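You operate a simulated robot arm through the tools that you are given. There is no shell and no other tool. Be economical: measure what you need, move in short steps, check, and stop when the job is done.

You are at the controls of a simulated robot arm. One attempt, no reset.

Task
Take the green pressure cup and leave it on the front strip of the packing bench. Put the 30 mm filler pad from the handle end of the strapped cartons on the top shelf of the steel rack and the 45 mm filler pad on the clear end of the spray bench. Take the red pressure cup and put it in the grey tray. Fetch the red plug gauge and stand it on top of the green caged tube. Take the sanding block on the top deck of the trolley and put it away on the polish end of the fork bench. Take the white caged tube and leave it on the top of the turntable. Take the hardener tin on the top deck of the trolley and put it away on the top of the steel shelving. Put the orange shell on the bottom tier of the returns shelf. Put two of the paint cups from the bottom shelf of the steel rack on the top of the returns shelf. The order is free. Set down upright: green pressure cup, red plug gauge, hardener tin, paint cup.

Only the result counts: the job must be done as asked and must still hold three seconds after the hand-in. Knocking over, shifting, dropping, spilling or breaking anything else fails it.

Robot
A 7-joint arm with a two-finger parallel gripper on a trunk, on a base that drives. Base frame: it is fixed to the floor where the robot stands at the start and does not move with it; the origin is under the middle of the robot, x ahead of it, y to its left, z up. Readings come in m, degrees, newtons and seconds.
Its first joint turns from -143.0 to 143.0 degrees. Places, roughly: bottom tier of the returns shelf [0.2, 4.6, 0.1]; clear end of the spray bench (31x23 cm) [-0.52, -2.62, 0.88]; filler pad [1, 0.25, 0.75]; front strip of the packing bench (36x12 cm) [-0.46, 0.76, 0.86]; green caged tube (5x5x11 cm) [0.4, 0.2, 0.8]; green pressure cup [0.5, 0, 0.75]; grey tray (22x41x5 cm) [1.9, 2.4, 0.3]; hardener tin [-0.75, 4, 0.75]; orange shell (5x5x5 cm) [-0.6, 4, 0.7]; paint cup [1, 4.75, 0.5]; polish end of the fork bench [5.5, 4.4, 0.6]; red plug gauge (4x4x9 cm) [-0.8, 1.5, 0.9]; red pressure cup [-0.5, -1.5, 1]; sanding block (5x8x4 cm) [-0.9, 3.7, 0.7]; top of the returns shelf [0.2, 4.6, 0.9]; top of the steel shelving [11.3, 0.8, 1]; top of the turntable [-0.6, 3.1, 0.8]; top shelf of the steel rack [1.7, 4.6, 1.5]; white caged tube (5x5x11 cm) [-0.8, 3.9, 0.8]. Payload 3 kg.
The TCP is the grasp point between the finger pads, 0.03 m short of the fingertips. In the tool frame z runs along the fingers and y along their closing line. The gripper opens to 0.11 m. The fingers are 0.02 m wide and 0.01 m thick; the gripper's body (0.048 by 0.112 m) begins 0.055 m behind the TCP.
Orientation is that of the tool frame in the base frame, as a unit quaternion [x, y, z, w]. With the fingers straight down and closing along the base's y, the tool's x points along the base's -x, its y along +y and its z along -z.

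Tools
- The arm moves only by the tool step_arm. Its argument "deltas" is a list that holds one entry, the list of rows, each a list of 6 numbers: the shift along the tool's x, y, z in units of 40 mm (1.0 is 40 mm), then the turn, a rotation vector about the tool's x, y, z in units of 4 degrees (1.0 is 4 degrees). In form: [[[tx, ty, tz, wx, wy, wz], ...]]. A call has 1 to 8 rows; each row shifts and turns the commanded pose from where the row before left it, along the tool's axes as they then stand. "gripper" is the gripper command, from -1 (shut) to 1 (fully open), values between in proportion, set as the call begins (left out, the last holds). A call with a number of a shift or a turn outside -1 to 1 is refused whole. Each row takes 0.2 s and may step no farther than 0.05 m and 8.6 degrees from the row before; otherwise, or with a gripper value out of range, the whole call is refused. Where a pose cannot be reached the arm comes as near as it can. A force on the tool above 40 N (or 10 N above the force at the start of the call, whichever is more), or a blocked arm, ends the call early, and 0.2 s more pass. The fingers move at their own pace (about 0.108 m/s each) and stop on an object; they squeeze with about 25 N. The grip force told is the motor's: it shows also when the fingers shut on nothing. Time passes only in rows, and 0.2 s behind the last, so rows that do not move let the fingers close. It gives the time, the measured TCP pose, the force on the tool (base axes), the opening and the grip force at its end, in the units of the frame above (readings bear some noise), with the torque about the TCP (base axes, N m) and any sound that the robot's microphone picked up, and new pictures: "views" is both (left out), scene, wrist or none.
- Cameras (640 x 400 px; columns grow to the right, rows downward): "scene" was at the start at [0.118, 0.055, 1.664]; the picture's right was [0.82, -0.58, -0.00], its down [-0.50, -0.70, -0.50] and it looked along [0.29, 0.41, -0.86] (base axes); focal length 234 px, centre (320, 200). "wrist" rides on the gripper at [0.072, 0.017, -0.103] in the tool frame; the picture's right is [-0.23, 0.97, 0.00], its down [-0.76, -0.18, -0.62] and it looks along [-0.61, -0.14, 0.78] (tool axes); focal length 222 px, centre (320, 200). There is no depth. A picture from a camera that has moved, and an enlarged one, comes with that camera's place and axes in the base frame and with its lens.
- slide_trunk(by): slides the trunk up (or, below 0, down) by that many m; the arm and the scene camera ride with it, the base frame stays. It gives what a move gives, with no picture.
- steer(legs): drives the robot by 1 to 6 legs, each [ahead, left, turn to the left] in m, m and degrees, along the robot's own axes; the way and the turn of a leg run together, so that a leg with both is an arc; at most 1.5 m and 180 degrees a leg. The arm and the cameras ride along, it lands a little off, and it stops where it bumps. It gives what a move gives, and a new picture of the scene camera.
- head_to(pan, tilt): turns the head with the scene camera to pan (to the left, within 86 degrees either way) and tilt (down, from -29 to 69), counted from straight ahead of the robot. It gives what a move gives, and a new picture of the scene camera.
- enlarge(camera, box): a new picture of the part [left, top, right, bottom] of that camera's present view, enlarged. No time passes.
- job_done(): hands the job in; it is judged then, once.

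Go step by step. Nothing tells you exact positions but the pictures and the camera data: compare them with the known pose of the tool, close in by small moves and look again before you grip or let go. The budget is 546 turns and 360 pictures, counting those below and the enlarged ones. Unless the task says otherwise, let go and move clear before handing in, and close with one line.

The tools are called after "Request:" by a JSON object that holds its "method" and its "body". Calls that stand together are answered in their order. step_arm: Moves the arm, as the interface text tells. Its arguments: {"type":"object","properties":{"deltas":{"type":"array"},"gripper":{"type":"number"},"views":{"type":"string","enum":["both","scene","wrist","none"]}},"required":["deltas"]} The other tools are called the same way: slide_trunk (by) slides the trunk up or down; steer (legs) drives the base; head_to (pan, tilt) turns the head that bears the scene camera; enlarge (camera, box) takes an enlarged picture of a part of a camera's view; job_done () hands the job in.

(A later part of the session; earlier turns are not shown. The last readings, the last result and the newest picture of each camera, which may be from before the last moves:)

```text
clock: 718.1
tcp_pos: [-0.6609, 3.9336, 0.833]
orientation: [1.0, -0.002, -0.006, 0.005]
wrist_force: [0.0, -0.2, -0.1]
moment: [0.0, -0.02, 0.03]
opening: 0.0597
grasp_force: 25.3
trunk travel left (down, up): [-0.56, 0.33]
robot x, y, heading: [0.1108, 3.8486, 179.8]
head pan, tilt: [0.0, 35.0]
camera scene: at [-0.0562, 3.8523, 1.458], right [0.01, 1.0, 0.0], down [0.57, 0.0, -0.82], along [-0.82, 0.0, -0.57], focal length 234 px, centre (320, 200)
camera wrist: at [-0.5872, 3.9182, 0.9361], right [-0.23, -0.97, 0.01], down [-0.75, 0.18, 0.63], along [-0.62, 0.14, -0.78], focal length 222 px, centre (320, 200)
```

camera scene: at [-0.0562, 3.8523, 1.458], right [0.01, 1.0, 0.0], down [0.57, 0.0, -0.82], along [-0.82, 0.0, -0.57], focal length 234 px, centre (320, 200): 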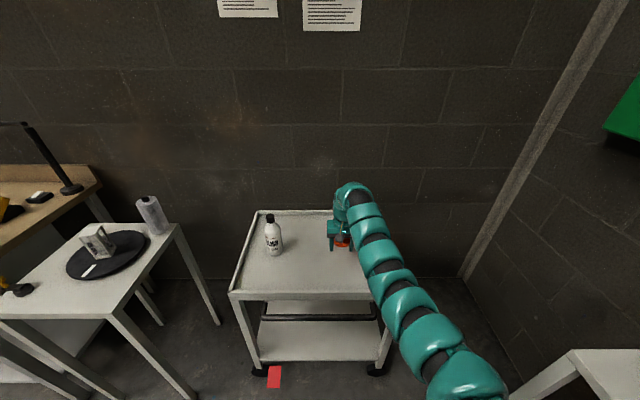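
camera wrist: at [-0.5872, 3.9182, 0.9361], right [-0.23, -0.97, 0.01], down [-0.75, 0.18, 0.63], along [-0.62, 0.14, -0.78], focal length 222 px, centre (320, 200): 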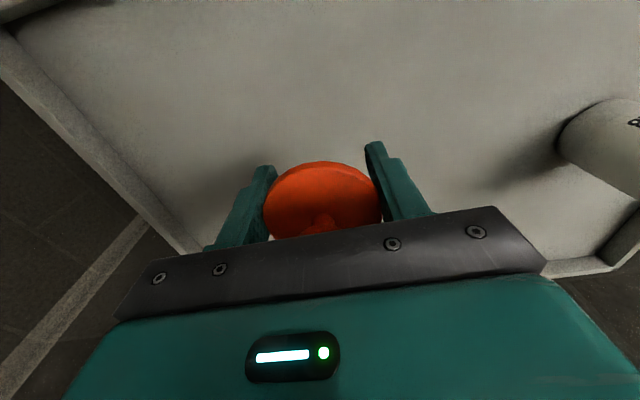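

Request:
{"method": "step_arm", "body": {"deltas": [[[0, 0, 0.6, 0, 0, 0], [0, 0, 0.6, 0, 0, 0], [0, 0, 0.5, 0, 0, 0], [0, 0, 0.2, 0, 0, 0]]], "views": "none"}}

Request:
{"method": "step_arm", "body": {"deltas": [[[0, 0, 0, 0, 0, 0], [0, 0, 0, 0, 0, 0], [0, 0, 0, 0, 0, 0]]], "gripper": 0.17, "views": "wrist"}}

```text
clock: 719.1
tcp_pos: [-0.6626, 3.9311, 0.7557]
orientation: [1.0, -0.001, -0.006, 0.004]
wrist_force: [0.2, -0.4, 0.5]
moment: [0.01, 0.0, -0.01]
opening: 0.0599
grasp_force: 24.8
trunk travel left (down, up): [-0.56, 0.33]
robot x, y, heading: [0.1141, 3.8522, 179.4]
head pan, tilt: [0.0, 35.0]
```

```text
clock: 719.9
tcp_pos: [-0.6634, 3.9315, 0.7549]
orientation: [1.0, -0.001, -0.007, 0.004]
wrist_force: [0.1, -0.6, -0.5]
moment: [-0.03, 0.02, -0.01]
opening: 0.0643
grasp_force: 0.1
trunk travel left (down, up): [-0.56, 0.33]
robot x, y, heading: [0.113, 3.853, 179.4]
head pan, tilt: [0.0, 35.0]
camera wrist: at [-0.5892, 3.9158, 0.8586], right [-0.23, -0.97, 0.01], down [-0.75, 0.18, 0.63], along [-0.62, 0.14, -0.78], focal length 222 px, centre (320, 200)
```

wrist: 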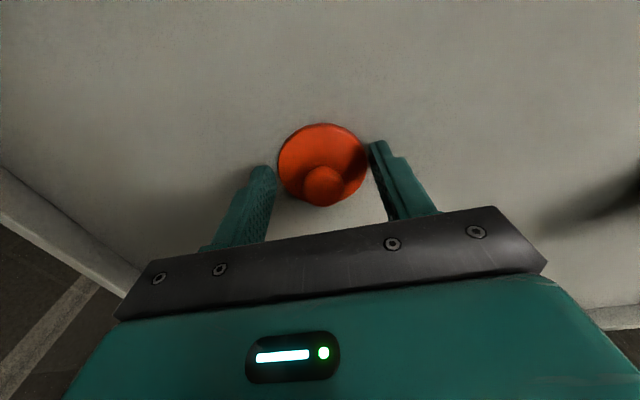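

The lid lies flat, knob up, centred under the gripper. Rising, narrowing the fingers, and taking the knob.

Request:
{"method": "step_arm", "body": {"deltas": [[[0, 0, -0.5, 0, 0, 0], [0, 0, -0.7, 0, 0, 0], [0, 0, -0.3, 0, 0, 0]]], "gripper": 0.2, "views": "none"}}

Request:
{"method": "step_arm", "body": {"deltas": [[[0, 0, 0, 0, 0, 0], [0, 0, 0, 0, 0, 0]]], "gripper": -0.2, "views": "wrist"}}

Request:
{"method": "enlarge", "body": {"camera": "wrist", "box": [220, 80, 420, 205]}}

```text
clock: 720.7
tcp_pos: [-0.6623, 3.9327, 0.8169]
orientation: [1.0, -0.002, -0.007, 0.004]
wrist_force: [0.6, -0.1, -0.1]
moment: [-0.03, 0.03, -0.01]
opening: 0.066
grasp_force: 0.1
trunk travel left (down, up): [-0.56, 0.33]
robot x, y, heading: [0.1149, 3.855, 179.7]
head pan, tilt: [0.0, 35.0]
```

```text
clock: 721.3
tcp_pos: [-0.662, 3.9316, 0.8155]
orientation: [1.0, -0.002, -0.006, 0.004]
wrist_force: [-0.1, 0.4, 0.3]
moment: [0.0, -0.01, 0.01]
opening: 0.044
grasp_force: 0.1
trunk travel left (down, up): [-0.56, 0.33]
robot x, y, heading: [0.1109, 3.8483, 179.8]
head pan, tilt: [0.0, 35.0]
camera wrist: at [-0.5888, 3.9165, 0.9188], right [-0.23, -0.97, 0.01], down [-0.75, 0.18, 0.63], along [-0.62, 0.14, -0.78], focal length 222 px, centre (320, 200)
```

wrist: 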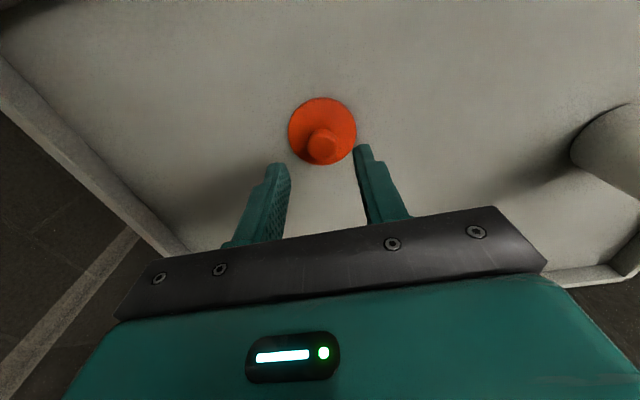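

```text
3.20 times, centred on (320, 142) of wrist
camera zoom: at [-0.5888, 3.9165, 0.9188], right [-0.23, -0.97, 0.01], down [-0.75, 0.18, 0.63], along [-0.62, 0.14, -0.78], focal length 711 px, centre (320, 384)
```

zoom: 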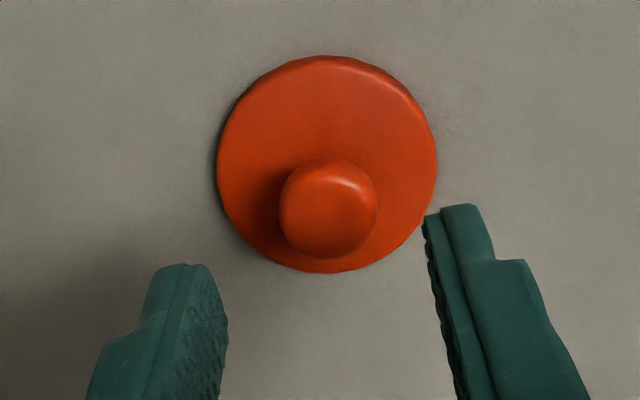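

Request:
{"method": "step_arm", "body": {"deltas": [[[-0.06, 0, 0.4, 0, 0, 0], [0, 0, 0.5, 0, 0, 0], [0, 0, 0.22, 0, 0, 0], [0, 0, 0, 0, 0, 0]]], "views": "none"}}

Request:
{"method": "step_arm", "body": {"deltas": [[[0, 0, 0, 0, 0, 0], [0, 0, 0, 0, 0, 0], [0, 0, 0, 0, 0, 0]]], "gripper": -1, "views": "wrist"}}

```text
clock: 722.3
tcp_pos: [-0.6654, 3.9312, 0.7701]
orientation: [1.0, -0.001, -0.005, 0.003]
wrist_force: [0.1, 0.3, -1.5]
moment: [-0.01, 0.0, 0.01]
opening: 0.044
grasp_force: 0.0
trunk travel left (down, up): [-0.56, 0.33]
robot x, y, heading: [0.115, 3.8539, 179.9]
head pan, tilt: [0.0, 35.0]
```

```text
clock: 723.1
tcp_pos: [-0.665, 3.9319, 0.7711]
orientation: [1.0, -0.002, -0.006, 0.004]
wrist_force: [0.5, -0.4, 0.2]
moment: [-0.01, -0.01, 0.0]
opening: 0.0231
grasp_force: 24.8
trunk travel left (down, up): [-0.56, 0.33]
robot x, y, heading: [0.1154, 3.8494, 179.6]
head pan, tilt: [0.0, 35.0]
camera wrist: at [-0.5917, 3.9164, 0.8737], right [-0.23, -0.97, 0.01], down [-0.75, 0.18, 0.63], along [-0.62, 0.14, -0.78], focal length 222 px, centre (320, 200)
```

wrist: 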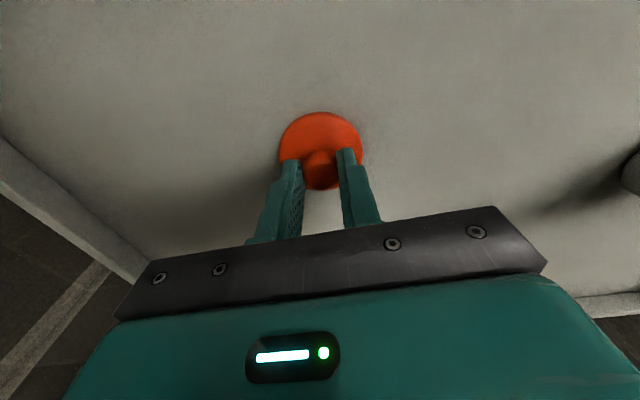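

Knob gripped. Lifting and returning over the tin.

Request:
{"method": "step_arm", "body": {"deltas": [[[0, 0, -0.2, 0, 0, 0], [0, 0, -0.6, 0, 0, 0], [0, 0, -0.8, 0, 0, 0], [0, 0, -0.8, 0, 0, 0], [0, 0, -0.8, 0, 0, 0], [0, 0, -0.6, 0, 0, 0]]], "views": "none"}}

Request:
{"method": "steer", "body": {"legs": [[0.15, -0.13, 0]]}}

Request:
{"method": "enlarge", "body": {"camera": "wrist", "box": [0, 0, 640, 400]}}

```text
clock: 724.5
tcp_pos: [-0.6626, 3.9345, 0.9231]
orientation: [1.0, -0.001, -0.005, 0.004]
wrist_force: [0.0, -0.7, -1.0]
moment: [0.0, 0.02, -0.02]
opening: 0.0229
grasp_force: 24.7
trunk travel left (down, up): [-0.56, 0.33]
robot x, y, heading: [0.112, 3.8518, 179.5]
head pan, tilt: [0.0, 35.0]
```

```text
clock: 726.1
tcp_pos: [-0.8143, 4.0678, 0.9239]
orientation: [1.0, -0.002, -0.006, 0.005]
wrist_force: [1.0, -0.6, -0.5]
moment: [-0.01, -0.02, 0.02]
opening: 0.0229
grasp_force: 25.3
trunk travel left (down, up): [-0.56, 0.33]
robot x, y, heading: [-0.0354, 3.9847, 179.4]
head pan, tilt: [0.0, 35.0]
camera scene: at [-0.2072, 3.9865, 1.4579], right [0.01, 1.0, 0.0], down [0.57, 0.0, -0.82], along [-0.82, 0.01, -0.57], focal length 234 px, centre (320, 200)
```

scene: 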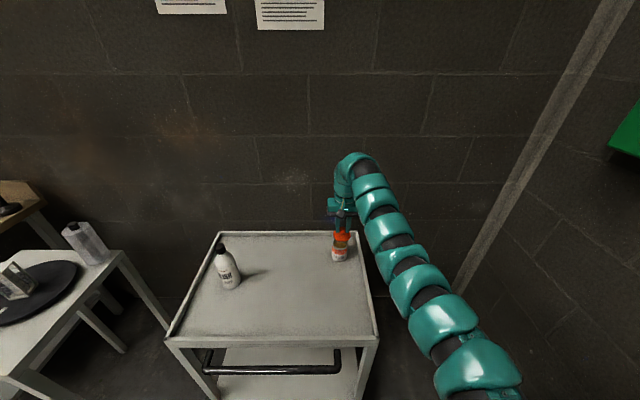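

```text
1.00 times, centred on (320, 200) of wrist (not enlarged: the box is as wide or as high as the picture)
camera zoom: at [-0.7409, 4.0528, 1.0258], right [-0.23, -0.97, 0.01], down [-0.75, 0.19, 0.63], along [-0.61, 0.14, -0.78], focal length 222 px, centre (320, 200)
```

zoom: 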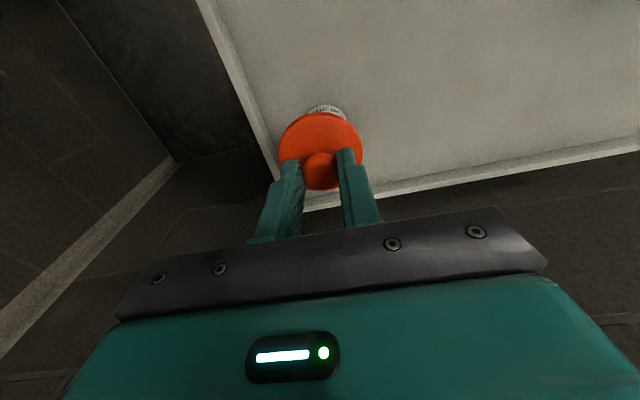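

Request:
{"method": "step_arm", "body": {"deltas": [[[-0.5, -0.03, 0, 0, 0, 0], [-0.55, -0.03, 0, 0, 0, 0], [0, 0, 0.6, 0, 0, 0], [0, 0, 0.6, 0, 0, 0], [0, 0, 0, 0, 0, 0]]], "views": "wrist"}}

Request:
{"method": "enlarge", "body": {"camera": "scene", "box": [290, 200, 410, 275]}}

Request:
{"method": "enlarge", "body": {"camera": "wrist", "box": [220, 80, 420, 205]}}

```text
clock: 727.3
tcp_pos: [-0.8421, 4.0697, 0.875]
orientation: [1.0, -0.002, -0.007, 0.004]
wrist_force: [0.3, 0.3, 0.2]
moment: [0.0, 0.02, 0.04]
opening: 0.0232
grasp_force: 24.7
out of reach, approached as far as the arm can: row 2
trunk travel left (down, up): [-0.56, 0.33]
robot x, y, heading: [-0.034, 3.985, 179.7]
head pan, tilt: [0.0, 35.0]
camera wrist: at [-0.7681, 4.0539, 0.9784], right [-0.23, -0.97, 0.01], down [-0.75, 0.19, 0.63], along [-0.62, 0.14, -0.78], focal length 222 px, centre (320, 200)
```

wrist: 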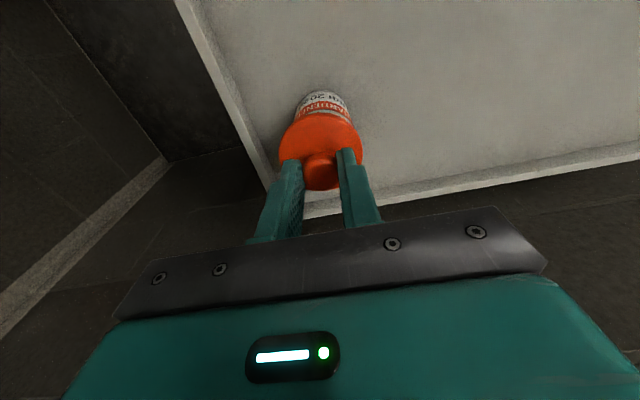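

```text
5.33 times, centred on (350, 238) of scene
camera zoom: at [-0.2062, 3.9856, 1.458], right [0.01, 1.0, 0.0], down [0.57, 0.0, -0.82], along [-0.82, 0.01, -0.57], focal length 1251 px, centre (160, 0)
```

zoom: 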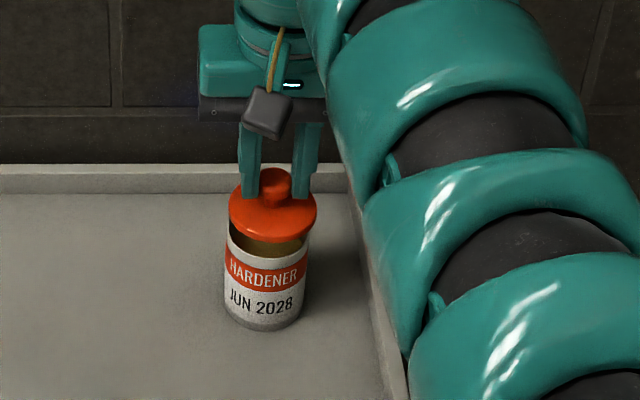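

```text
3.20 times, centred on (320, 142) of wrist
camera zoom: at [-0.7681, 4.0539, 0.9784], right [-0.23, -0.97, 0.01], down [-0.75, 0.19, 0.63], along [-0.62, 0.14, -0.78], focal length 711 px, centre (320, 384)
```

zoom: 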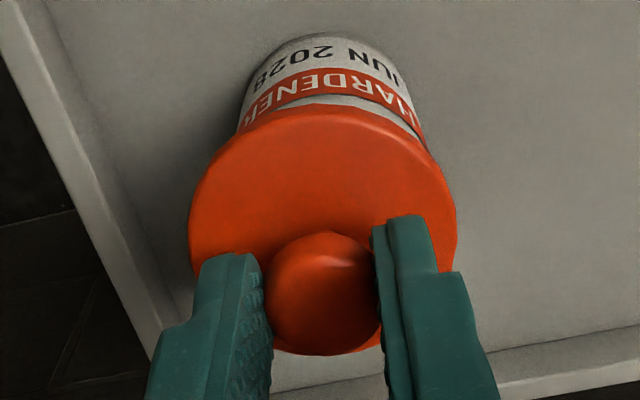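

Lateral alignment is good; I need 1.4 cm more forward. Nudging the base.

Request:
{"method": "steer", "body": {"legs": [[0.05, 0, 0]]}}

Request:
{"method": "step_arm", "body": {"deltas": [[[0.9, 0, 0, 0, 0, 0], [0, 0, 0, 0, 0, 0]]], "views": "none"}}

Request:
{"method": "enlarge", "body": {"camera": "scene", "box": [290, 205, 410, 280]}}

Request:
{"method": "enlarge", "body": {"camera": "wrist", "box": [220, 80, 420, 205]}}

```text
clock: 728.2
tcp_pos: [-0.8932, 4.0703, 0.874]
orientation: [1.0, -0.002, -0.004, 0.004]
wrist_force: [-0.3, -0.8, -0.9]
moment: [0.02, -0.02, -0.02]
opening: 0.0233
grasp_force: 24.9
trunk travel left (down, up): [-0.56, 0.33]
robot x, y, heading: [-0.0848, 3.9833, 179.4]
head pan, tilt: [0.0, 35.0]
camera scene: at [-0.2576, 3.9862, 1.4578], right [0.01, 1.0, 0.0], down [0.57, 0.0, -0.82], along [-0.82, 0.01, -0.57], focal length 234 px, centre (320, 200)
```

scene: 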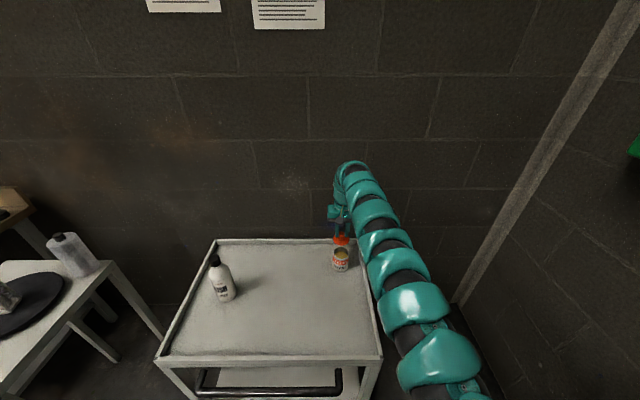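

```text
clock: 728.8
tcp_pos: [-0.8544, 4.0667, 0.8763]
orientation: [1.0, -0.002, -0.006, 0.003]
wrist_force: [-0.4, -1.3, -1.1]
moment: [0.03, 0.0, 0.05]
opening: 0.023
grasp_force: 24.9
trunk travel left (down, up): [-0.56, 0.33]
robot x, y, heading: [-0.0866, 3.9852, 179.7]
head pan, tilt: [0.0, 35.0]
```

```text
5.33 times, centred on (350, 242) of scene
camera zoom: at [-0.2559, 3.9841, 1.4581], right [0.01, 1.0, 0.0], down [0.57, 0.0, -0.82], along [-0.82, 0.01, -0.57], focal length 1251 px, centre (160, -27)
```

zoom: 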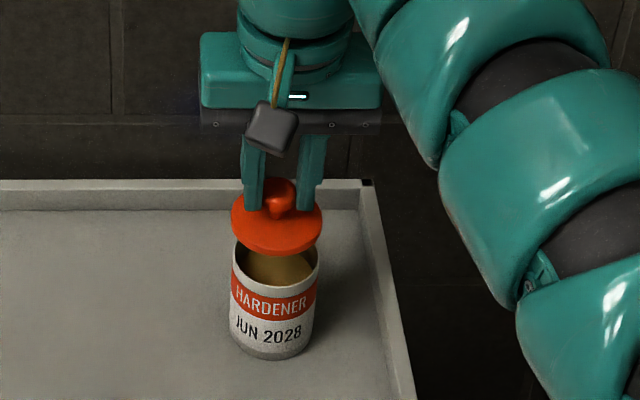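

```text
3.20 times, centred on (320, 142) of wrist
camera zoom: at [-0.7804, 4.0517, 0.9794], right [-0.23, -0.97, 0.01], down [-0.75, 0.19, 0.63], along [-0.62, 0.14, -0.78], focal length 711 px, centre (320, 384)
```

zoom: 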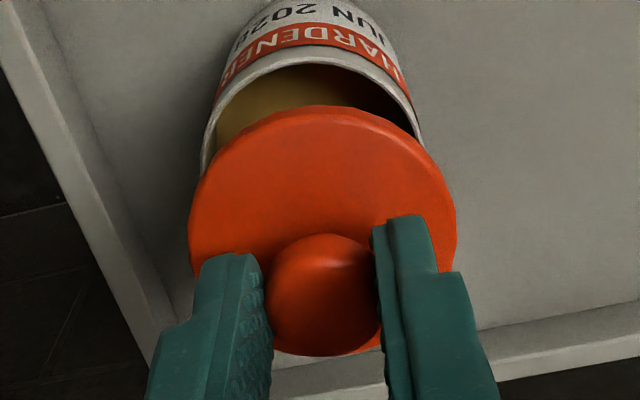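

Lid and rim line up in x; a 1.5 mm shift in y, then lowering onto the rim.

Request:
{"method": "step_arm", "body": {"deltas": [[[0, -0.04, 0.2, 0, 0, 0], [0, 0, 0.2, 0, 0, 0], [0, 0, 0.1, 0, 0, 0], [0, 0, 0, 0, 0, 0]]], "views": "none"}}

Request:
{"method": "enlarge", "body": {"camera": "scene", "box": [290, 205, 410, 280]}}

```text
clock: 729.8
tcp_pos: [-0.8551, 4.0712, 0.8554]
orientation: [1.0, -0.003, -0.006, 0.004]
wrist_force: [0.9, -0.3, -0.9]
moment: [-0.02, 0.02, -0.01]
opening: 0.0228
grasp_force: 24.7
trunk travel left (down, up): [-0.56, 0.33]
robot x, y, heading: [-0.0864, 3.9874, 179.8]
head pan, tilt: [0.0, 35.0]
```

```text
5.33 times, centred on (350, 242) of scene
camera zoom: at [-0.2561, 3.9862, 1.458], right [0.01, 1.0, 0.0], down [0.57, 0.0, -0.82], along [-0.82, 0.01, -0.57], focal length 1251 px, centre (160, -27)
```

zoom: 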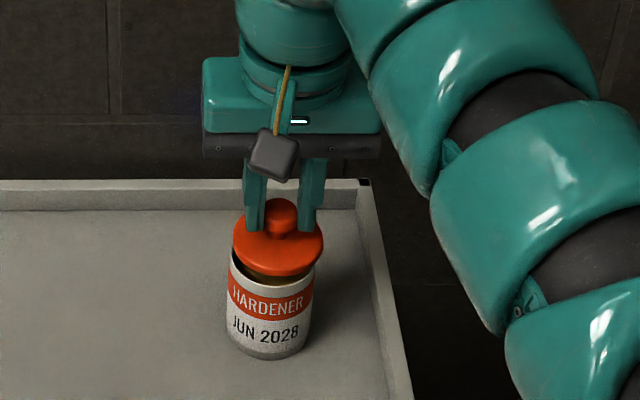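

Request:
{"method": "step_arm", "body": {"deltas": [[[0, 0.06, 0, 0, 0, 0], [0, 0, 0, 0, 0, 0]]], "views": "none"}}

Request:
{"method": "enlarge", "body": {"camera": "scene", "box": [310, 230, 374, 270]}}

```text
clock: 730.4
tcp_pos: [-0.8542, 4.0694, 0.8555]
orientation: [1.0, -0.003, -0.005, 0.004]
wrist_force: [0.2, -0.1, -1.2]
moment: [0.02, -0.03, -0.01]
opening: 0.0232
grasp_force: 24.8
trunk travel left (down, up): [-0.56, 0.33]
robot x, y, heading: [-0.0868, 3.9852, 179.6]
head pan, tilt: [0.0, 35.0]
```

```text
10.00 times, centred on (342, 250) of scene
camera zoom: at [-0.2562, 3.9862, 1.458], right [0.01, 1.0, 0.0], down [0.57, 0.0, -0.82], along [-0.82, 0.01, -0.57], focal length 2345 px, centre (100, -300)
```

zoom: 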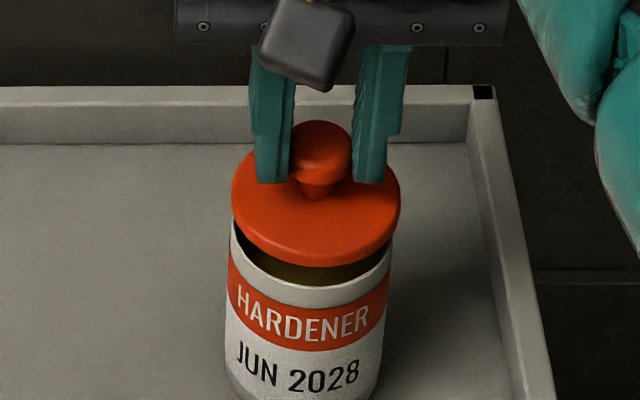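

Aligned within half a millimetre. Pressing down in small steps.

Request:
{"method": "step_arm", "body": {"deltas": [[[0, 0.01, 0.12, 0, 0, 0]]], "views": "none"}}

Request:
{"method": "step_arm", "body": {"deltas": [[[0, 0, 0.1, 0, 0, 0]]], "views": "none"}}

Request:
{"method": "enlarge", "body": {"camera": "scene", "box": [310, 230, 374, 270]}}

```text
clock: 730.8
tcp_pos: [-0.8552, 4.0707, 0.8492]
orientation: [1.0, -0.003, -0.005, 0.004]
wrist_force: [0.5, -0.5, -0.6]
moment: [-0.02, -0.02, -0.02]
opening: 0.0231
grasp_force: 25.1
trunk travel left (down, up): [-0.56, 0.33]
robot x, y, heading: [-0.0851, 3.9821, 179.5]
head pan, tilt: [0.0, 35.0]
```

```text
clock: 731.2
tcp_pos: [-0.8553, 4.069, 0.8484]
orientation: [1.0, -0.002, -0.008, 0.004]
wrist_force: [-0.4, 1.2, 16.5]
moment: [-0.1, -0.04, 0.02]
opening: 0.0232
grasp_force: 24.6
trunk travel left (down, up): [-0.56, 0.33]
robot x, y, heading: [-0.0883, 3.9822, 179.6]
head pan, tilt: [0.0, 35.0]
```

```text
10.00 times, centred on (342, 250) of scene
camera zoom: at [-0.2545, 3.9861, 1.4586], right [0.01, 1.0, 0.0], down [0.57, 0.0, -0.82], along [-0.82, 0.01, -0.57], focal length 2345 px, centre (100, -300)
```

zoom: 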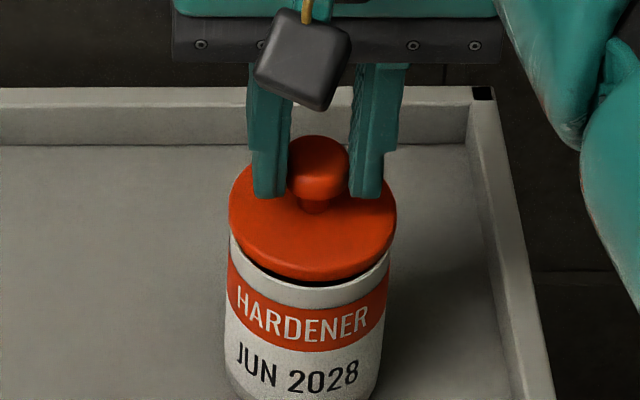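

Request:
{"method": "step_arm", "body": {"deltas": [[[0, 0, 0.06, 0, 0, 0]]], "views": "none"}}

Request:
{"method": "step_arm", "body": {"deltas": [[[0, 0, 0.06, 0, 0, 0]]], "views": "none"}}

Request:
{"method": "enlarge", "body": {"camera": "scene", "box": [310, 230, 374, 270]}}

```text
clock: 731.6
tcp_pos: [-0.8558, 4.069, 0.8473]
orientation: [1.0, -0.003, -0.009, 0.004]
wrist_force: [-3.4, 2.2, 29.1]
moment: [0.05, 0.2, -0.01]
opening: 0.0238
grasp_force: 25.2
trunk travel left (down, up): [-0.56, 0.33]
robot x, y, heading: [-0.0889, 3.9823, 179.6]
head pan, tilt: [0.0, 35.0]
```

```text
clock: 732.0
tcp_pos: [-0.8548, 4.0678, 0.8441]
orientation: [1.0, -0.003, -0.008, 0.005]
wrist_force: [-3.1, 4.8, 29.6]
moment: [0.12, 0.24, -0.03]
opening: 0.0239
grasp_force: 24.6
trunk travel left (down, up): [-0.56, 0.33]
robot x, y, heading: [-0.0877, 3.9854, 179.4]
head pan, tilt: [0.0, 35.0]
```

```text
10.00 times, centred on (342, 250) of scene
camera zoom: at [-0.253, 3.9863, 1.4585], right [0.01, 1.0, 0.0], down [0.57, 0.0, -0.82], along [-0.82, 0.01, -0.57], focal length 2345 px, centre (100, -300)
```

zoom: 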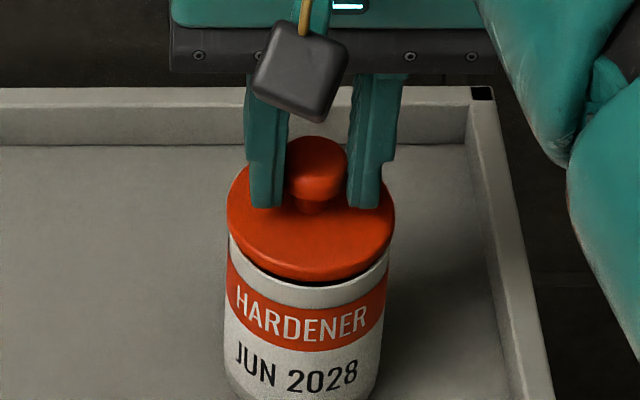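

Request:
{"method": "step_arm", "body": {"deltas": [[[0, 0, 0.08, 0, 0, 0]]], "views": "none"}}

Request:
{"method": "step_arm", "body": {"deltas": [[[0, 0, 0.08, 0, 0, 0]]], "views": "none"}}

Request:
{"method": "enlarge", "body": {"camera": "scene", "box": [310, 230, 374, 270]}}

```text
clock: 732.4
tcp_pos: [-0.854, 4.0689, 0.8394]
orientation: [1.0, -0.003, -0.009, 0.004]
wrist_force: [-1.6, 2.7, 29.4]
moment: [0.07, 0.22, -0.03]
opening: 0.0236
grasp_force: 24.8
trunk travel left (down, up): [-0.56, 0.33]
robot x, y, heading: [-0.0866, 3.9847, 179.6]
head pan, tilt: [0.0, 35.0]
```

```text
clock: 732.8
tcp_pos: [-0.8539, 4.0676, 0.8373]
orientation: [1.0, -0.003, -0.009, 0.004]
wrist_force: [-1.0, 4.0, 28.3]
moment: [0.1, 0.23, -0.02]
opening: 0.0236
grasp_force: 25.0
trunk travel left (down, up): [-0.56, 0.33]
robot x, y, heading: [-0.0877, 3.9823, 179.6]
head pan, tilt: [0.0, 35.0]
```

```text
10.00 times, centred on (342, 250) of scene
camera zoom: at [-0.2528, 3.9863, 1.4585], right [0.01, 1.0, 0.0], down [0.57, 0.0, -0.82], along [-0.82, 0.01, -0.57], focal length 2345 px, centre (100, -300)
```

zoom: 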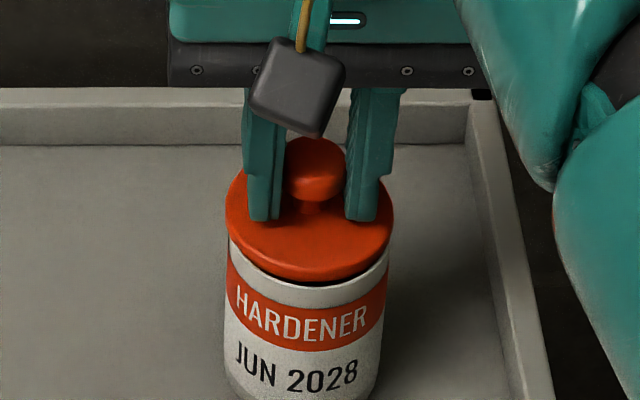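

Request:
{"method": "step_arm", "body": {"deltas": [[[0, 0, 0.08, 0, 0, 0]]], "views": "none"}}

Request:
{"method": "step_arm", "body": {"deltas": [[[0, 0, 0.08, 0, 0, 0]]], "views": "none"}}

Request:
{"method": "step_arm", "body": {"deltas": [[[0, 0, 0.08, 0, 0, 0]]], "views": "none"}}

Request:
{"method": "enlarge", "body": {"camera": "scene", "box": [310, 230, 374, 270]}}

```text
clock: 733.2
tcp_pos: [-0.8545, 4.0673, 0.8342]
orientation: [1.0, -0.003, -0.008, 0.005]
wrist_force: [0.9, 3.8, 34.4]
moment: [0.19, 0.04, -0.01]
opening: 0.0236
grasp_force: 25.1
trunk travel left (down, up): [-0.56, 0.33]
robot x, y, heading: [-0.0884, 3.9844, 179.5]
head pan, tilt: [0.0, 35.0]
```

```text
clock: 733.6
tcp_pos: [-0.8577, 4.0675, 0.8353]
orientation: [1.0, -0.002, -0.012, 0.004]
wrist_force: [-0.9, -1.4, 19.4]
moment: [0.07, -0.09, 0.04]
opening: 0.0234
grasp_force: 24.8
trunk travel left (down, up): [-0.56, 0.33]
robot x, y, heading: [-0.085, 3.9862, 179.7]
head pan, tilt: [0.0, 35.0]
stopped in row 1: the force on the tool passed its limit at 48 N (the readings are from after the stop); the commanded pose is now the measured one
```

```text
clock: 734.0
tcp_pos: [-0.8587, 4.0679, 0.8346]
orientation: [1.0, -0.003, -0.015, 0.005]
wrist_force: [1.1, -0.6, 18.1]
moment: [0.1, -0.32, -0.01]
opening: 0.0236
grasp_force: 24.8
trunk travel left (down, up): [-0.56, 0.33]
robot x, y, heading: [-0.085, 3.9849, 179.5]
head pan, tilt: [0.0, 35.0]
stopped in row 1: the force on the tool passed its limit at 44 N (the readings are from after the stop); the commanded pose is now the measured one
```

```text
10.00 times, centred on (342, 250) of scene
camera zoom: at [-0.2534, 3.986, 1.4582], right [0.01, 1.0, 0.0], down [0.57, 0.0, -0.82], along [-0.82, 0.01, -0.57], focal length 2345 px, centre (100, -300)
```

zoom: 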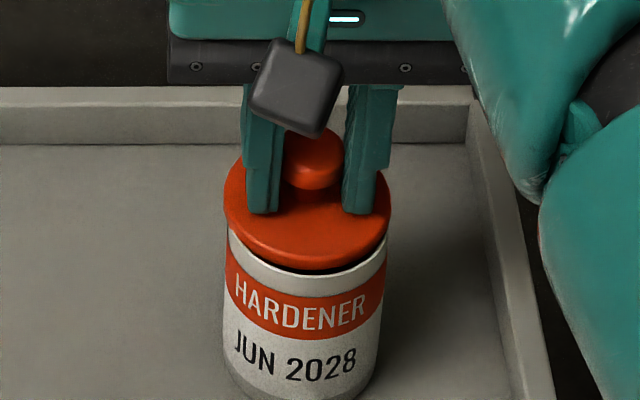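

The gripper tilt is lifting the near side. I'll level it, let go so the lid rests on the rim, then press the knob centrally with closed fingers.

Request:
{"method": "step_arm", "body": {"deltas": [[[0.05, 0, -0.08, 0, 0.25, 0], [0.04, 0, -0.05, 0, 0.2, 0], [0, 0, 0, 0, 0, 0]]], "views": "none"}}

Request:
{"method": "enlarge", "body": {"camera": "scene", "box": [310, 230, 374, 270]}}

```text
clock: 734.9
tcp_pos: [-0.8557, 4.0678, 0.8364]
orientation: [1.0, -0.003, 0.003, 0.005]
wrist_force: [-0.4, 0.7, 4.9]
moment: [0.1, 0.16, 0.0]
opening: 0.0231
grasp_force: 24.8
trunk travel left (down, up): [-0.56, 0.33]
robot x, y, heading: [-0.0898, 3.9849, 179.5]
head pan, tilt: [0.0, 35.0]
```

```text
10.00 times, centred on (342, 250) of scene
camera zoom: at [-0.2556, 3.9861, 1.458], right [0.01, 1.0, 0.0], down [0.57, 0.0, -0.82], along [-0.82, 0.01, -0.57], focal length 2345 px, centre (100, -300)
```

zoom: 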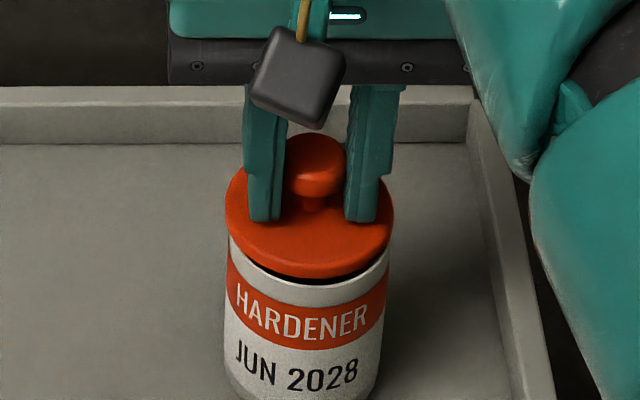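

Request:
{"method": "step_arm", "body": {"deltas": [[[0, 0, 0, 0, 0, 0], [0, 0, 0, 0, 0, 0]]], "gripper": -0.25, "views": "none"}}

Request:
{"method": "step_arm", "body": {"deltas": [[[0, 0, -0.3, 0, 0, 0], [0, 0, -0.6, 0, 0, 0], [0, 0, -0.6, 0, 0, 0]]], "views": "wrist"}}

Request:
{"method": "enlarge", "body": {"camera": "scene", "box": [310, 230, 374, 270]}}

Request:
{"method": "enlarge", "body": {"camera": "wrist", "box": [220, 80, 420, 205]}}

```text
clock: 735.5
tcp_pos: [-0.8548, 4.0679, 0.8365]
orientation: [1.0, -0.003, 0.003, 0.005]
wrist_force: [1.1, -0.8, 2.6]
moment: [-0.06, 0.03, 0.0]
opening: 0.0409
grasp_force: 0.0
trunk travel left (down, up): [-0.56, 0.33]
robot x, y, heading: [-0.0869, 3.9834, 179.6]
head pan, tilt: [0.0, 35.0]
```

```text
clock: 736.2
tcp_pos: [-0.8579, 4.0672, 0.8958]
orientation: [1.0, -0.002, 0.002, 0.005]
wrist_force: [0.2, 0.7, -0.2]
moment: [-0.03, 0.03, -0.05]
opening: 0.0412
grasp_force: 0.0
trunk travel left (down, up): [-0.56, 0.33]
robot x, y, heading: [-0.0905, 3.985, 179.6]
head pan, tilt: [0.0, 35.0]
camera wrist: at [-0.7847, 4.0516, 1.0], right [-0.23, -0.97, 0.01], down [-0.76, 0.19, 0.62], along [-0.6, 0.14, -0.79], focal length 222 px, centre (320, 200)
```

wrist: 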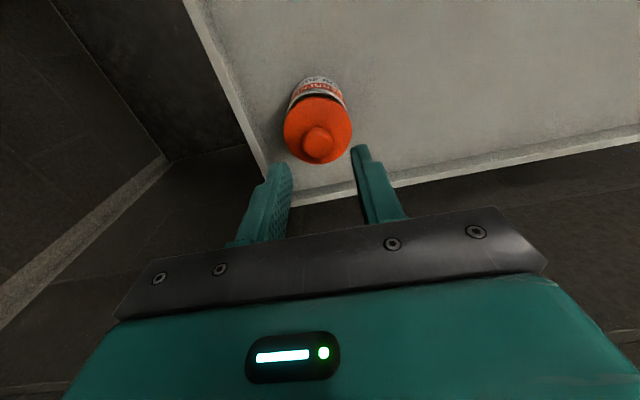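

```text
10.00 times, centred on (342, 250) of scene
camera zoom: at [-0.2558, 3.9862, 1.4581], right [0.01, 1.0, 0.0], down [0.57, 0.0, -0.82], along [-0.82, 0.01, -0.57], focal length 2345 px, centre (100, -300)
```

zoom: 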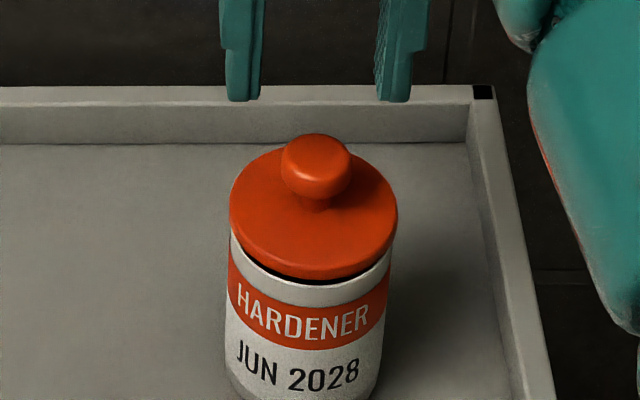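

```text
3.20 times, centred on (320, 142) of wrist
camera zoom: at [-0.7847, 4.0516, 1.0], right [-0.23, -0.97, 0.01], down [-0.76, 0.19, 0.62], along [-0.6, 0.14, -0.79], focal length 711 px, centre (320, 384)
```

zoom: 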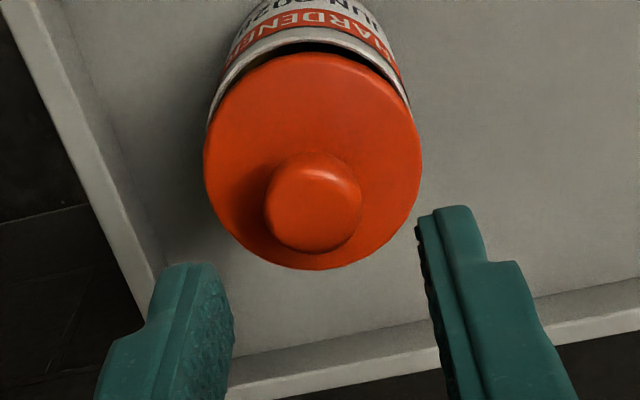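

The lid rests about 3 mm too far back (−x). Re-gripping the knob to shift it forward.

Request:
{"method": "step_arm", "body": {"deltas": [[[0.07, -0.04, 0.5, 0, 0, 0], [0, 0, 0.5, 0, 0, 0], [0, 0, 0.35, 0, 0, 0], [0, 0, 0, 0, 0, 0]]], "views": "none"}}

Request:
{"method": "step_arm", "body": {"deltas": [[[0, 0, 0, 0, 0, 0], [0, 0, 0, 0, 0, 0]]], "gripper": -1, "views": "none"}}

Request:
{"method": "step_arm", "body": {"deltas": [[[0, 0, -0.15, 0, 0, 0], [0.08, -0.01, 0, 0, 0, 0], [0, 0, 0, 0, 0, 0]]], "views": "none"}}

Request:
{"method": "enlarge", "body": {"camera": "scene", "box": [310, 230, 374, 270]}}

Request:
{"method": "enlarge", "body": {"camera": "wrist", "box": [220, 80, 420, 205]}}

```text
clock: 737.2
tcp_pos: [-0.8537, 4.0684, 0.842]
orientation: [1.0, -0.002, 0.004, 0.005]
wrist_force: [0.5, -0.1, -0.8]
moment: [-0.04, 0.02, 0.02]
opening: 0.0413
grasp_force: 0.2
trunk travel left (down, up): [-0.56, 0.33]
robot x, y, heading: [-0.0884, 3.9845, 179.6]
head pan, tilt: [0.0, 35.0]
```

```text
clock: 737.9
tcp_pos: [-0.853, 4.0692, 0.8422]
orientation: [1.0, -0.002, 0.003, 0.006]
wrist_force: [0.1, 0.8, 0.4]
moment: [0.03, 0.01, -0.03]
opening: 0.023
grasp_force: 24.6
trunk travel left (down, up): [-0.56, 0.33]
robot x, y, heading: [-0.0858, 3.984, 179.5]
head pan, tilt: [0.0, 35.0]
```

```text
clock: 738.6
tcp_pos: [-0.85, 4.07, 0.8481]
orientation: [1.0, -0.002, 0.003, 0.005]
wrist_force: [0.7, 0.3, 1.1]
moment: [0.01, -0.02, -0.01]
opening: 0.023
grasp_force: 25.0
trunk travel left (down, up): [-0.56, 0.33]
robot x, y, heading: [-0.0877, 3.9843, 179.6]
head pan, tilt: [0.0, 35.0]
```

```text
10.00 times, centred on (342, 250) of scene
camera zoom: at [-0.2561, 3.9861, 1.458], right [0.01, 1.0, 0.0], down [0.57, 0.0, -0.82], along [-0.82, 0.01, -0.57], focal length 2345 px, centre (100, -300)
```

zoom: 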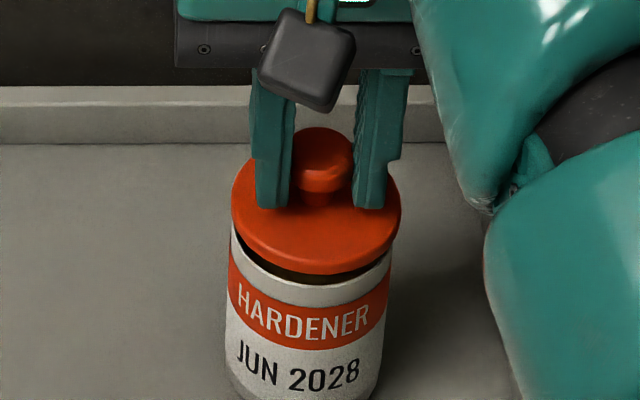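

```text
3.20 times, centred on (320, 142) of wrist
camera zoom: at [-0.7789, 4.0542, 0.9524], right [-0.23, -0.97, 0.01], down [-0.76, 0.19, 0.62], along [-0.6, 0.14, -0.79], focal length 711 px, centre (320, 384)
```

zoom: 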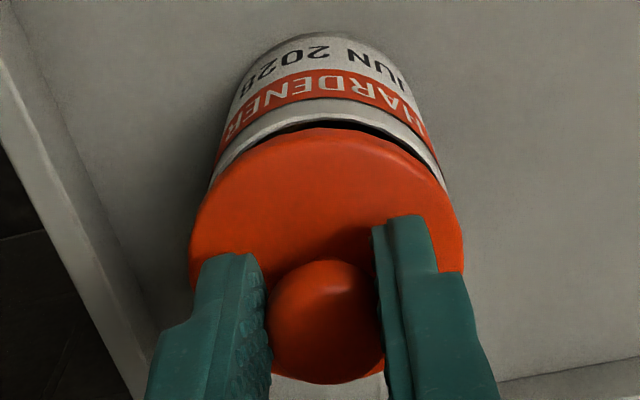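

Request:
{"method": "step_arm", "body": {"deltas": [[[0, 0.03, 0, 0, 0, 0], [0, 0, 0.1, 0, 0, 0]]], "views": "none"}}

Request:
{"method": "step_arm", "body": {"deltas": [[[0, 0, 0.06, 0, 0, 0]]], "views": "none"}}

Request:
{"method": "enlarge", "body": {"camera": "scene", "box": [310, 230, 374, 270]}}

Request:
{"method": "enlarge", "body": {"camera": "wrist", "box": [220, 80, 420, 205]}}

```text
clock: 739.2
tcp_pos: [-0.8501, 4.0687, 0.8452]
orientation: [1.0, -0.002, 0.003, 0.006]
wrist_force: [-0.3, -0.3, -0.4]
moment: [-0.01, 0.0, -0.02]
opening: 0.0229
grasp_force: 24.9
trunk travel left (down, up): [-0.56, 0.33]
robot x, y, heading: [-0.0895, 3.9841, 179.5]
head pan, tilt: [0.0, 35.0]
```

```text
clock: 739.6
tcp_pos: [-0.8507, 4.067, 0.8426]
orientation: [1.0, -0.003, 0.003, 0.005]
wrist_force: [-0.3, 0.0, -0.4]
moment: [-0.01, -0.05, 0.01]
opening: 0.0229
grasp_force: 24.5
trunk travel left (down, up): [-0.56, 0.33]
robot x, y, heading: [-0.0894, 3.9858, 179.7]
head pan, tilt: [0.0, 35.0]
```

```text
10.00 times, centred on (342, 250) of scene
camera zoom: at [-0.2562, 3.9861, 1.458], right [0.01, 1.0, 0.0], down [0.57, 0.0, -0.82], along [-0.82, 0.01, -0.57], focal length 2345 px, centre (100, -300)
```

zoom: 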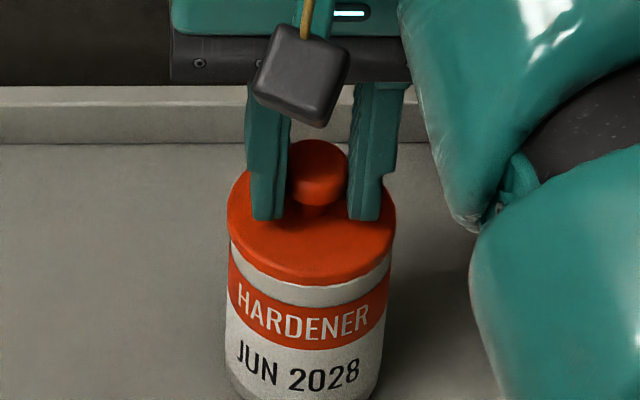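

```text
3.20 times, centred on (320, 142) of wrist
camera zoom: at [-0.7788, 4.0529, 0.9462], right [-0.23, -0.97, 0.01], down [-0.76, 0.19, 0.62], along [-0.6, 0.14, -0.79], focal length 711 px, centre (320, 384)
```

zoom: 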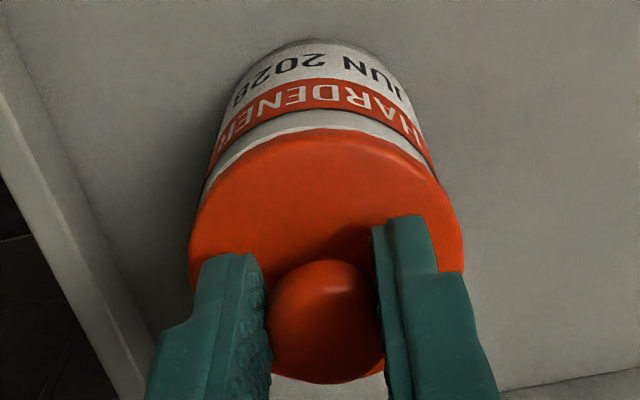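

The gap has closed evenly. Now pressing.

Request:
{"method": "step_arm", "body": {"deltas": [[[0, 0, 0.06, 0, 0, 0]]], "views": "none"}}

Request:
{"method": "step_arm", "body": {"deltas": [[[0, 0, 0.06, 0, 0, 0]]], "views": "none"}}

Request:
{"method": "step_arm", "body": {"deltas": [[[0, 0, 0.06, 0, 0, 0]]], "views": "none"}}

Request:
{"method": "enlarge", "body": {"camera": "scene", "box": [310, 230, 374, 270]}}

```text
clock: 740.0
tcp_pos: [-0.8497, 4.0682, 0.8416]
orientation: [1.0, -0.003, 0.0, 0.005]
wrist_force: [-2.0, 0.4, 12.1]
moment: [0.02, 0.16, -0.02]
opening: 0.0231
grasp_force: 25.3
trunk travel left (down, up): [-0.56, 0.33]
robot x, y, heading: [-0.0902, 3.9861, 179.7]
head pan, tilt: [0.0, 35.0]
```

```text
clock: 740.5
tcp_pos: [-0.8501, 4.0679, 0.8415]
orientation: [1.0, -0.003, 0.001, 0.006]
wrist_force: [-3.4, -1.0, 24.6]
moment: [-0.02, 0.25, -0.02]
opening: 0.0232
grasp_force: 24.6
trunk travel left (down, up): [-0.56, 0.33]
robot x, y, heading: [-0.0852, 3.984, 179.8]
head pan, tilt: [0.0, 35.0]
```

```text
clock: 740.9
tcp_pos: [-0.85, 4.0676, 0.8368]
orientation: [1.0, -0.002, 0.001, 0.005]
wrist_force: [-4.2, 0.0, 28.6]
moment: [0.0, 0.31, 0.0]
opening: 0.024
grasp_force: 25.1
trunk travel left (down, up): [-0.56, 0.33]
robot x, y, heading: [-0.0893, 3.9834, 179.7]
head pan, tilt: [0.0, 35.0]
```

```text
10.00 times, centred on (342, 250) of scene
camera zoom: at [-0.2531, 3.9858, 1.4586], right [0.01, 1.0, 0.0], down [0.57, 0.0, -0.82], along [-0.82, 0.01, -0.57], focal length 2345 px, centre (100, -300)
```

zoom: 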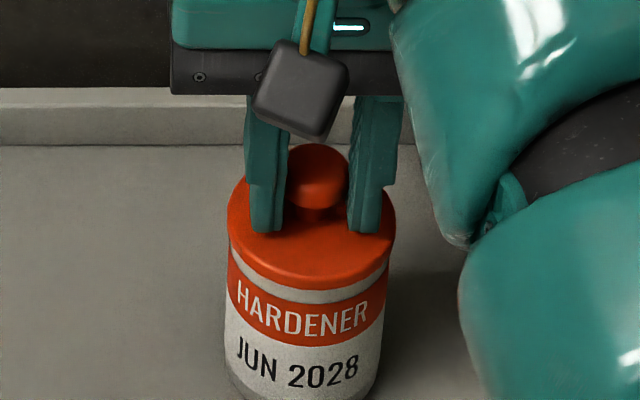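

The lid seats over the rim. A little more pressure to make sure.

Request:
{"method": "step_arm", "body": {"deltas": [[[0, 0, 0.08, 0, 0, 0]]], "views": "none"}}

Request:
{"method": "step_arm", "body": {"deltas": [[[0, 0, 0.08, 0, 0, 0]]], "views": "none"}}

Request:
{"method": "step_arm", "body": {"deltas": [[[0, 0, 0.08, 0, 0, 0]]], "views": "none"}}

Request:
{"method": "enlarge", "body": {"camera": "scene", "box": [310, 230, 374, 270]}}

```text
clock: 741.2
tcp_pos: [-0.8487, 4.069, 0.8358]
orientation: [1.0, -0.002, 0.001, 0.004]
wrist_force: [0.1, 1.9, 32.0]
moment: [0.12, 0.15, -0.05]
opening: 0.0234
grasp_force: 25.0
trunk travel left (down, up): [-0.56, 0.33]
robot x, y, heading: [-0.0853, 3.9849, 179.6]
head pan, tilt: [0.0, 35.0]
```

```text
clock: 741.6
tcp_pos: [-0.8509, 4.0669, 0.8361]
orientation: [1.0, -0.003, -0.002, 0.005]
wrist_force: [3.2, 0.1, 22.0]
moment: [0.09, -0.21, 0.03]
opening: 0.0233
grasp_force: 24.9
trunk travel left (down, up): [-0.56, 0.33]
robot x, y, heading: [-0.0887, 3.9852, 180.0]
head pan, tilt: [0.0, 35.0]
stopped in row 1: the force on the tool passed its limit at 45 N (the readings are from after the stop); the commanded pose is now the measured one
```

```text
clock: 742.1
tcp_pos: [-0.8523, 4.0678, 0.8352]
orientation: [1.0, -0.003, -0.007, 0.005]
wrist_force: [1.5, 0.7, 22.5]
moment: [0.14, -0.32, -0.02]
opening: 0.0236
grasp_force: 24.9
trunk travel left (down, up): [-0.56, 0.33]
robot x, y, heading: [-0.0866, 3.9808, 179.6]
head pan, tilt: [0.0, 35.0]
stopped in row 1: the force on the tool passed its limit at 41 N (the readings are from after the stop); the commanded pose is now the measured one
```

```text
10.00 times, centred on (342, 250) of scene
camera zoom: at [-0.2528, 3.986, 1.4583], right [0.01, 1.0, 0.0], down [0.57, 0.0, -0.82], along [-0.82, 0.01, -0.57], focal length 2345 px, centre (100, -300)
```

zoom: 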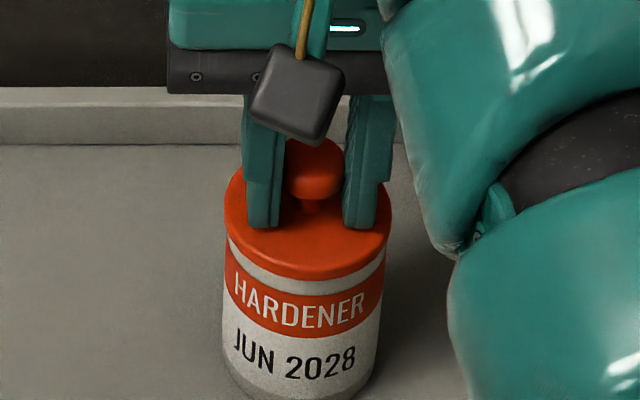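

Enough. Levelling, releasing and inspecting.

Request:
{"method": "step_arm", "body": {"deltas": [[[0.05, 0, -0.1, 0, 0.25, 0], [0, 0, -0.02, 0, 0, 0]]], "views": "none"}}

Request:
{"method": "step_arm", "body": {"deltas": [[[0, 0, 0, 0, 0, 0], [0, 0, 0, 0, 0, 0]]], "gripper": -0.25, "views": "none"}}

Request:
{"method": "step_arm", "body": {"deltas": [[[0, 0, -0.3, 0, 0, 0], [0, 0, -0.7, 0, 0, 0], [0, 0, -0.8, 0, 0, 0]]], "views": "none"}}

Request:
{"method": "enlarge", "body": {"camera": "scene", "box": [310, 230, 374, 270]}}

Request:
{"method": "enlarge", "body": {"camera": "wrist", "box": [220, 80, 420, 205]}}

```text
clock: 742.7
tcp_pos: [-0.8519, 4.068, 0.8353]
orientation: [1.0, -0.002, 0.007, 0.006]
wrist_force: [-2.1, 0.6, 6.9]
moment: [0.06, 0.28, 0.04]
opening: 0.0232
grasp_force: 24.9
trunk travel left (down, up): [-0.56, 0.33]
robot x, y, heading: [-0.0887, 3.9842, 179.6]
head pan, tilt: [0.0, 35.0]
```

```text
clock: 743.3
tcp_pos: [-0.8512, 4.0665, 0.8353]
orientation: [1.0, -0.003, 0.005, 0.005]
wrist_force: [1.6, -1.7, 7.0]
moment: [0.0, -0.01, 0.04]
opening: 0.0399
grasp_force: 0.0
trunk travel left (down, up): [-0.56, 0.33]
robot x, y, heading: [-0.0875, 3.9851, 179.7]
head pan, tilt: [0.0, 35.0]
```

```text
clock: 744.1
tcp_pos: [-0.8509, 4.0684, 0.9086]
orientation: [1.0, -0.002, 0.006, 0.006]
wrist_force: [-0.5, -0.3, 0.1]
moment: [0.02, 0.02, 0.02]
opening: 0.0413
grasp_force: 0.0
trunk travel left (down, up): [-0.56, 0.33]
robot x, y, heading: [-0.0876, 3.9856, 179.6]
head pan, tilt: [0.0, 35.0]
heard: snap
```

```text
10.00 times, centred on (342, 250) of scene
camera zoom: at [-0.2556, 3.986, 1.4581], right [0.01, 1.0, 0.0], down [0.57, 0.0, -0.82], along [-0.82, 0.01, -0.57], focal length 2345 px, centre (100, -300)
```

zoom: 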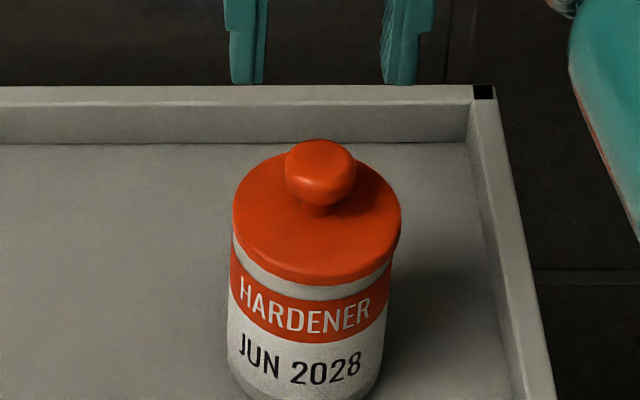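

```text
3.20 times, centred on (320, 142) of wrist
camera zoom: at [-0.7803, 4.0521, 1.0136], right [-0.23, -0.97, 0.01], down [-0.77, 0.19, 0.61], along [-0.6, 0.14, -0.79], focal length 711 px, centre (320, 384)
```

zoom: 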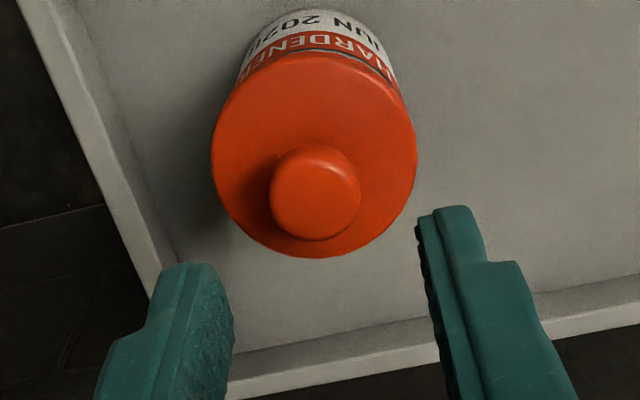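

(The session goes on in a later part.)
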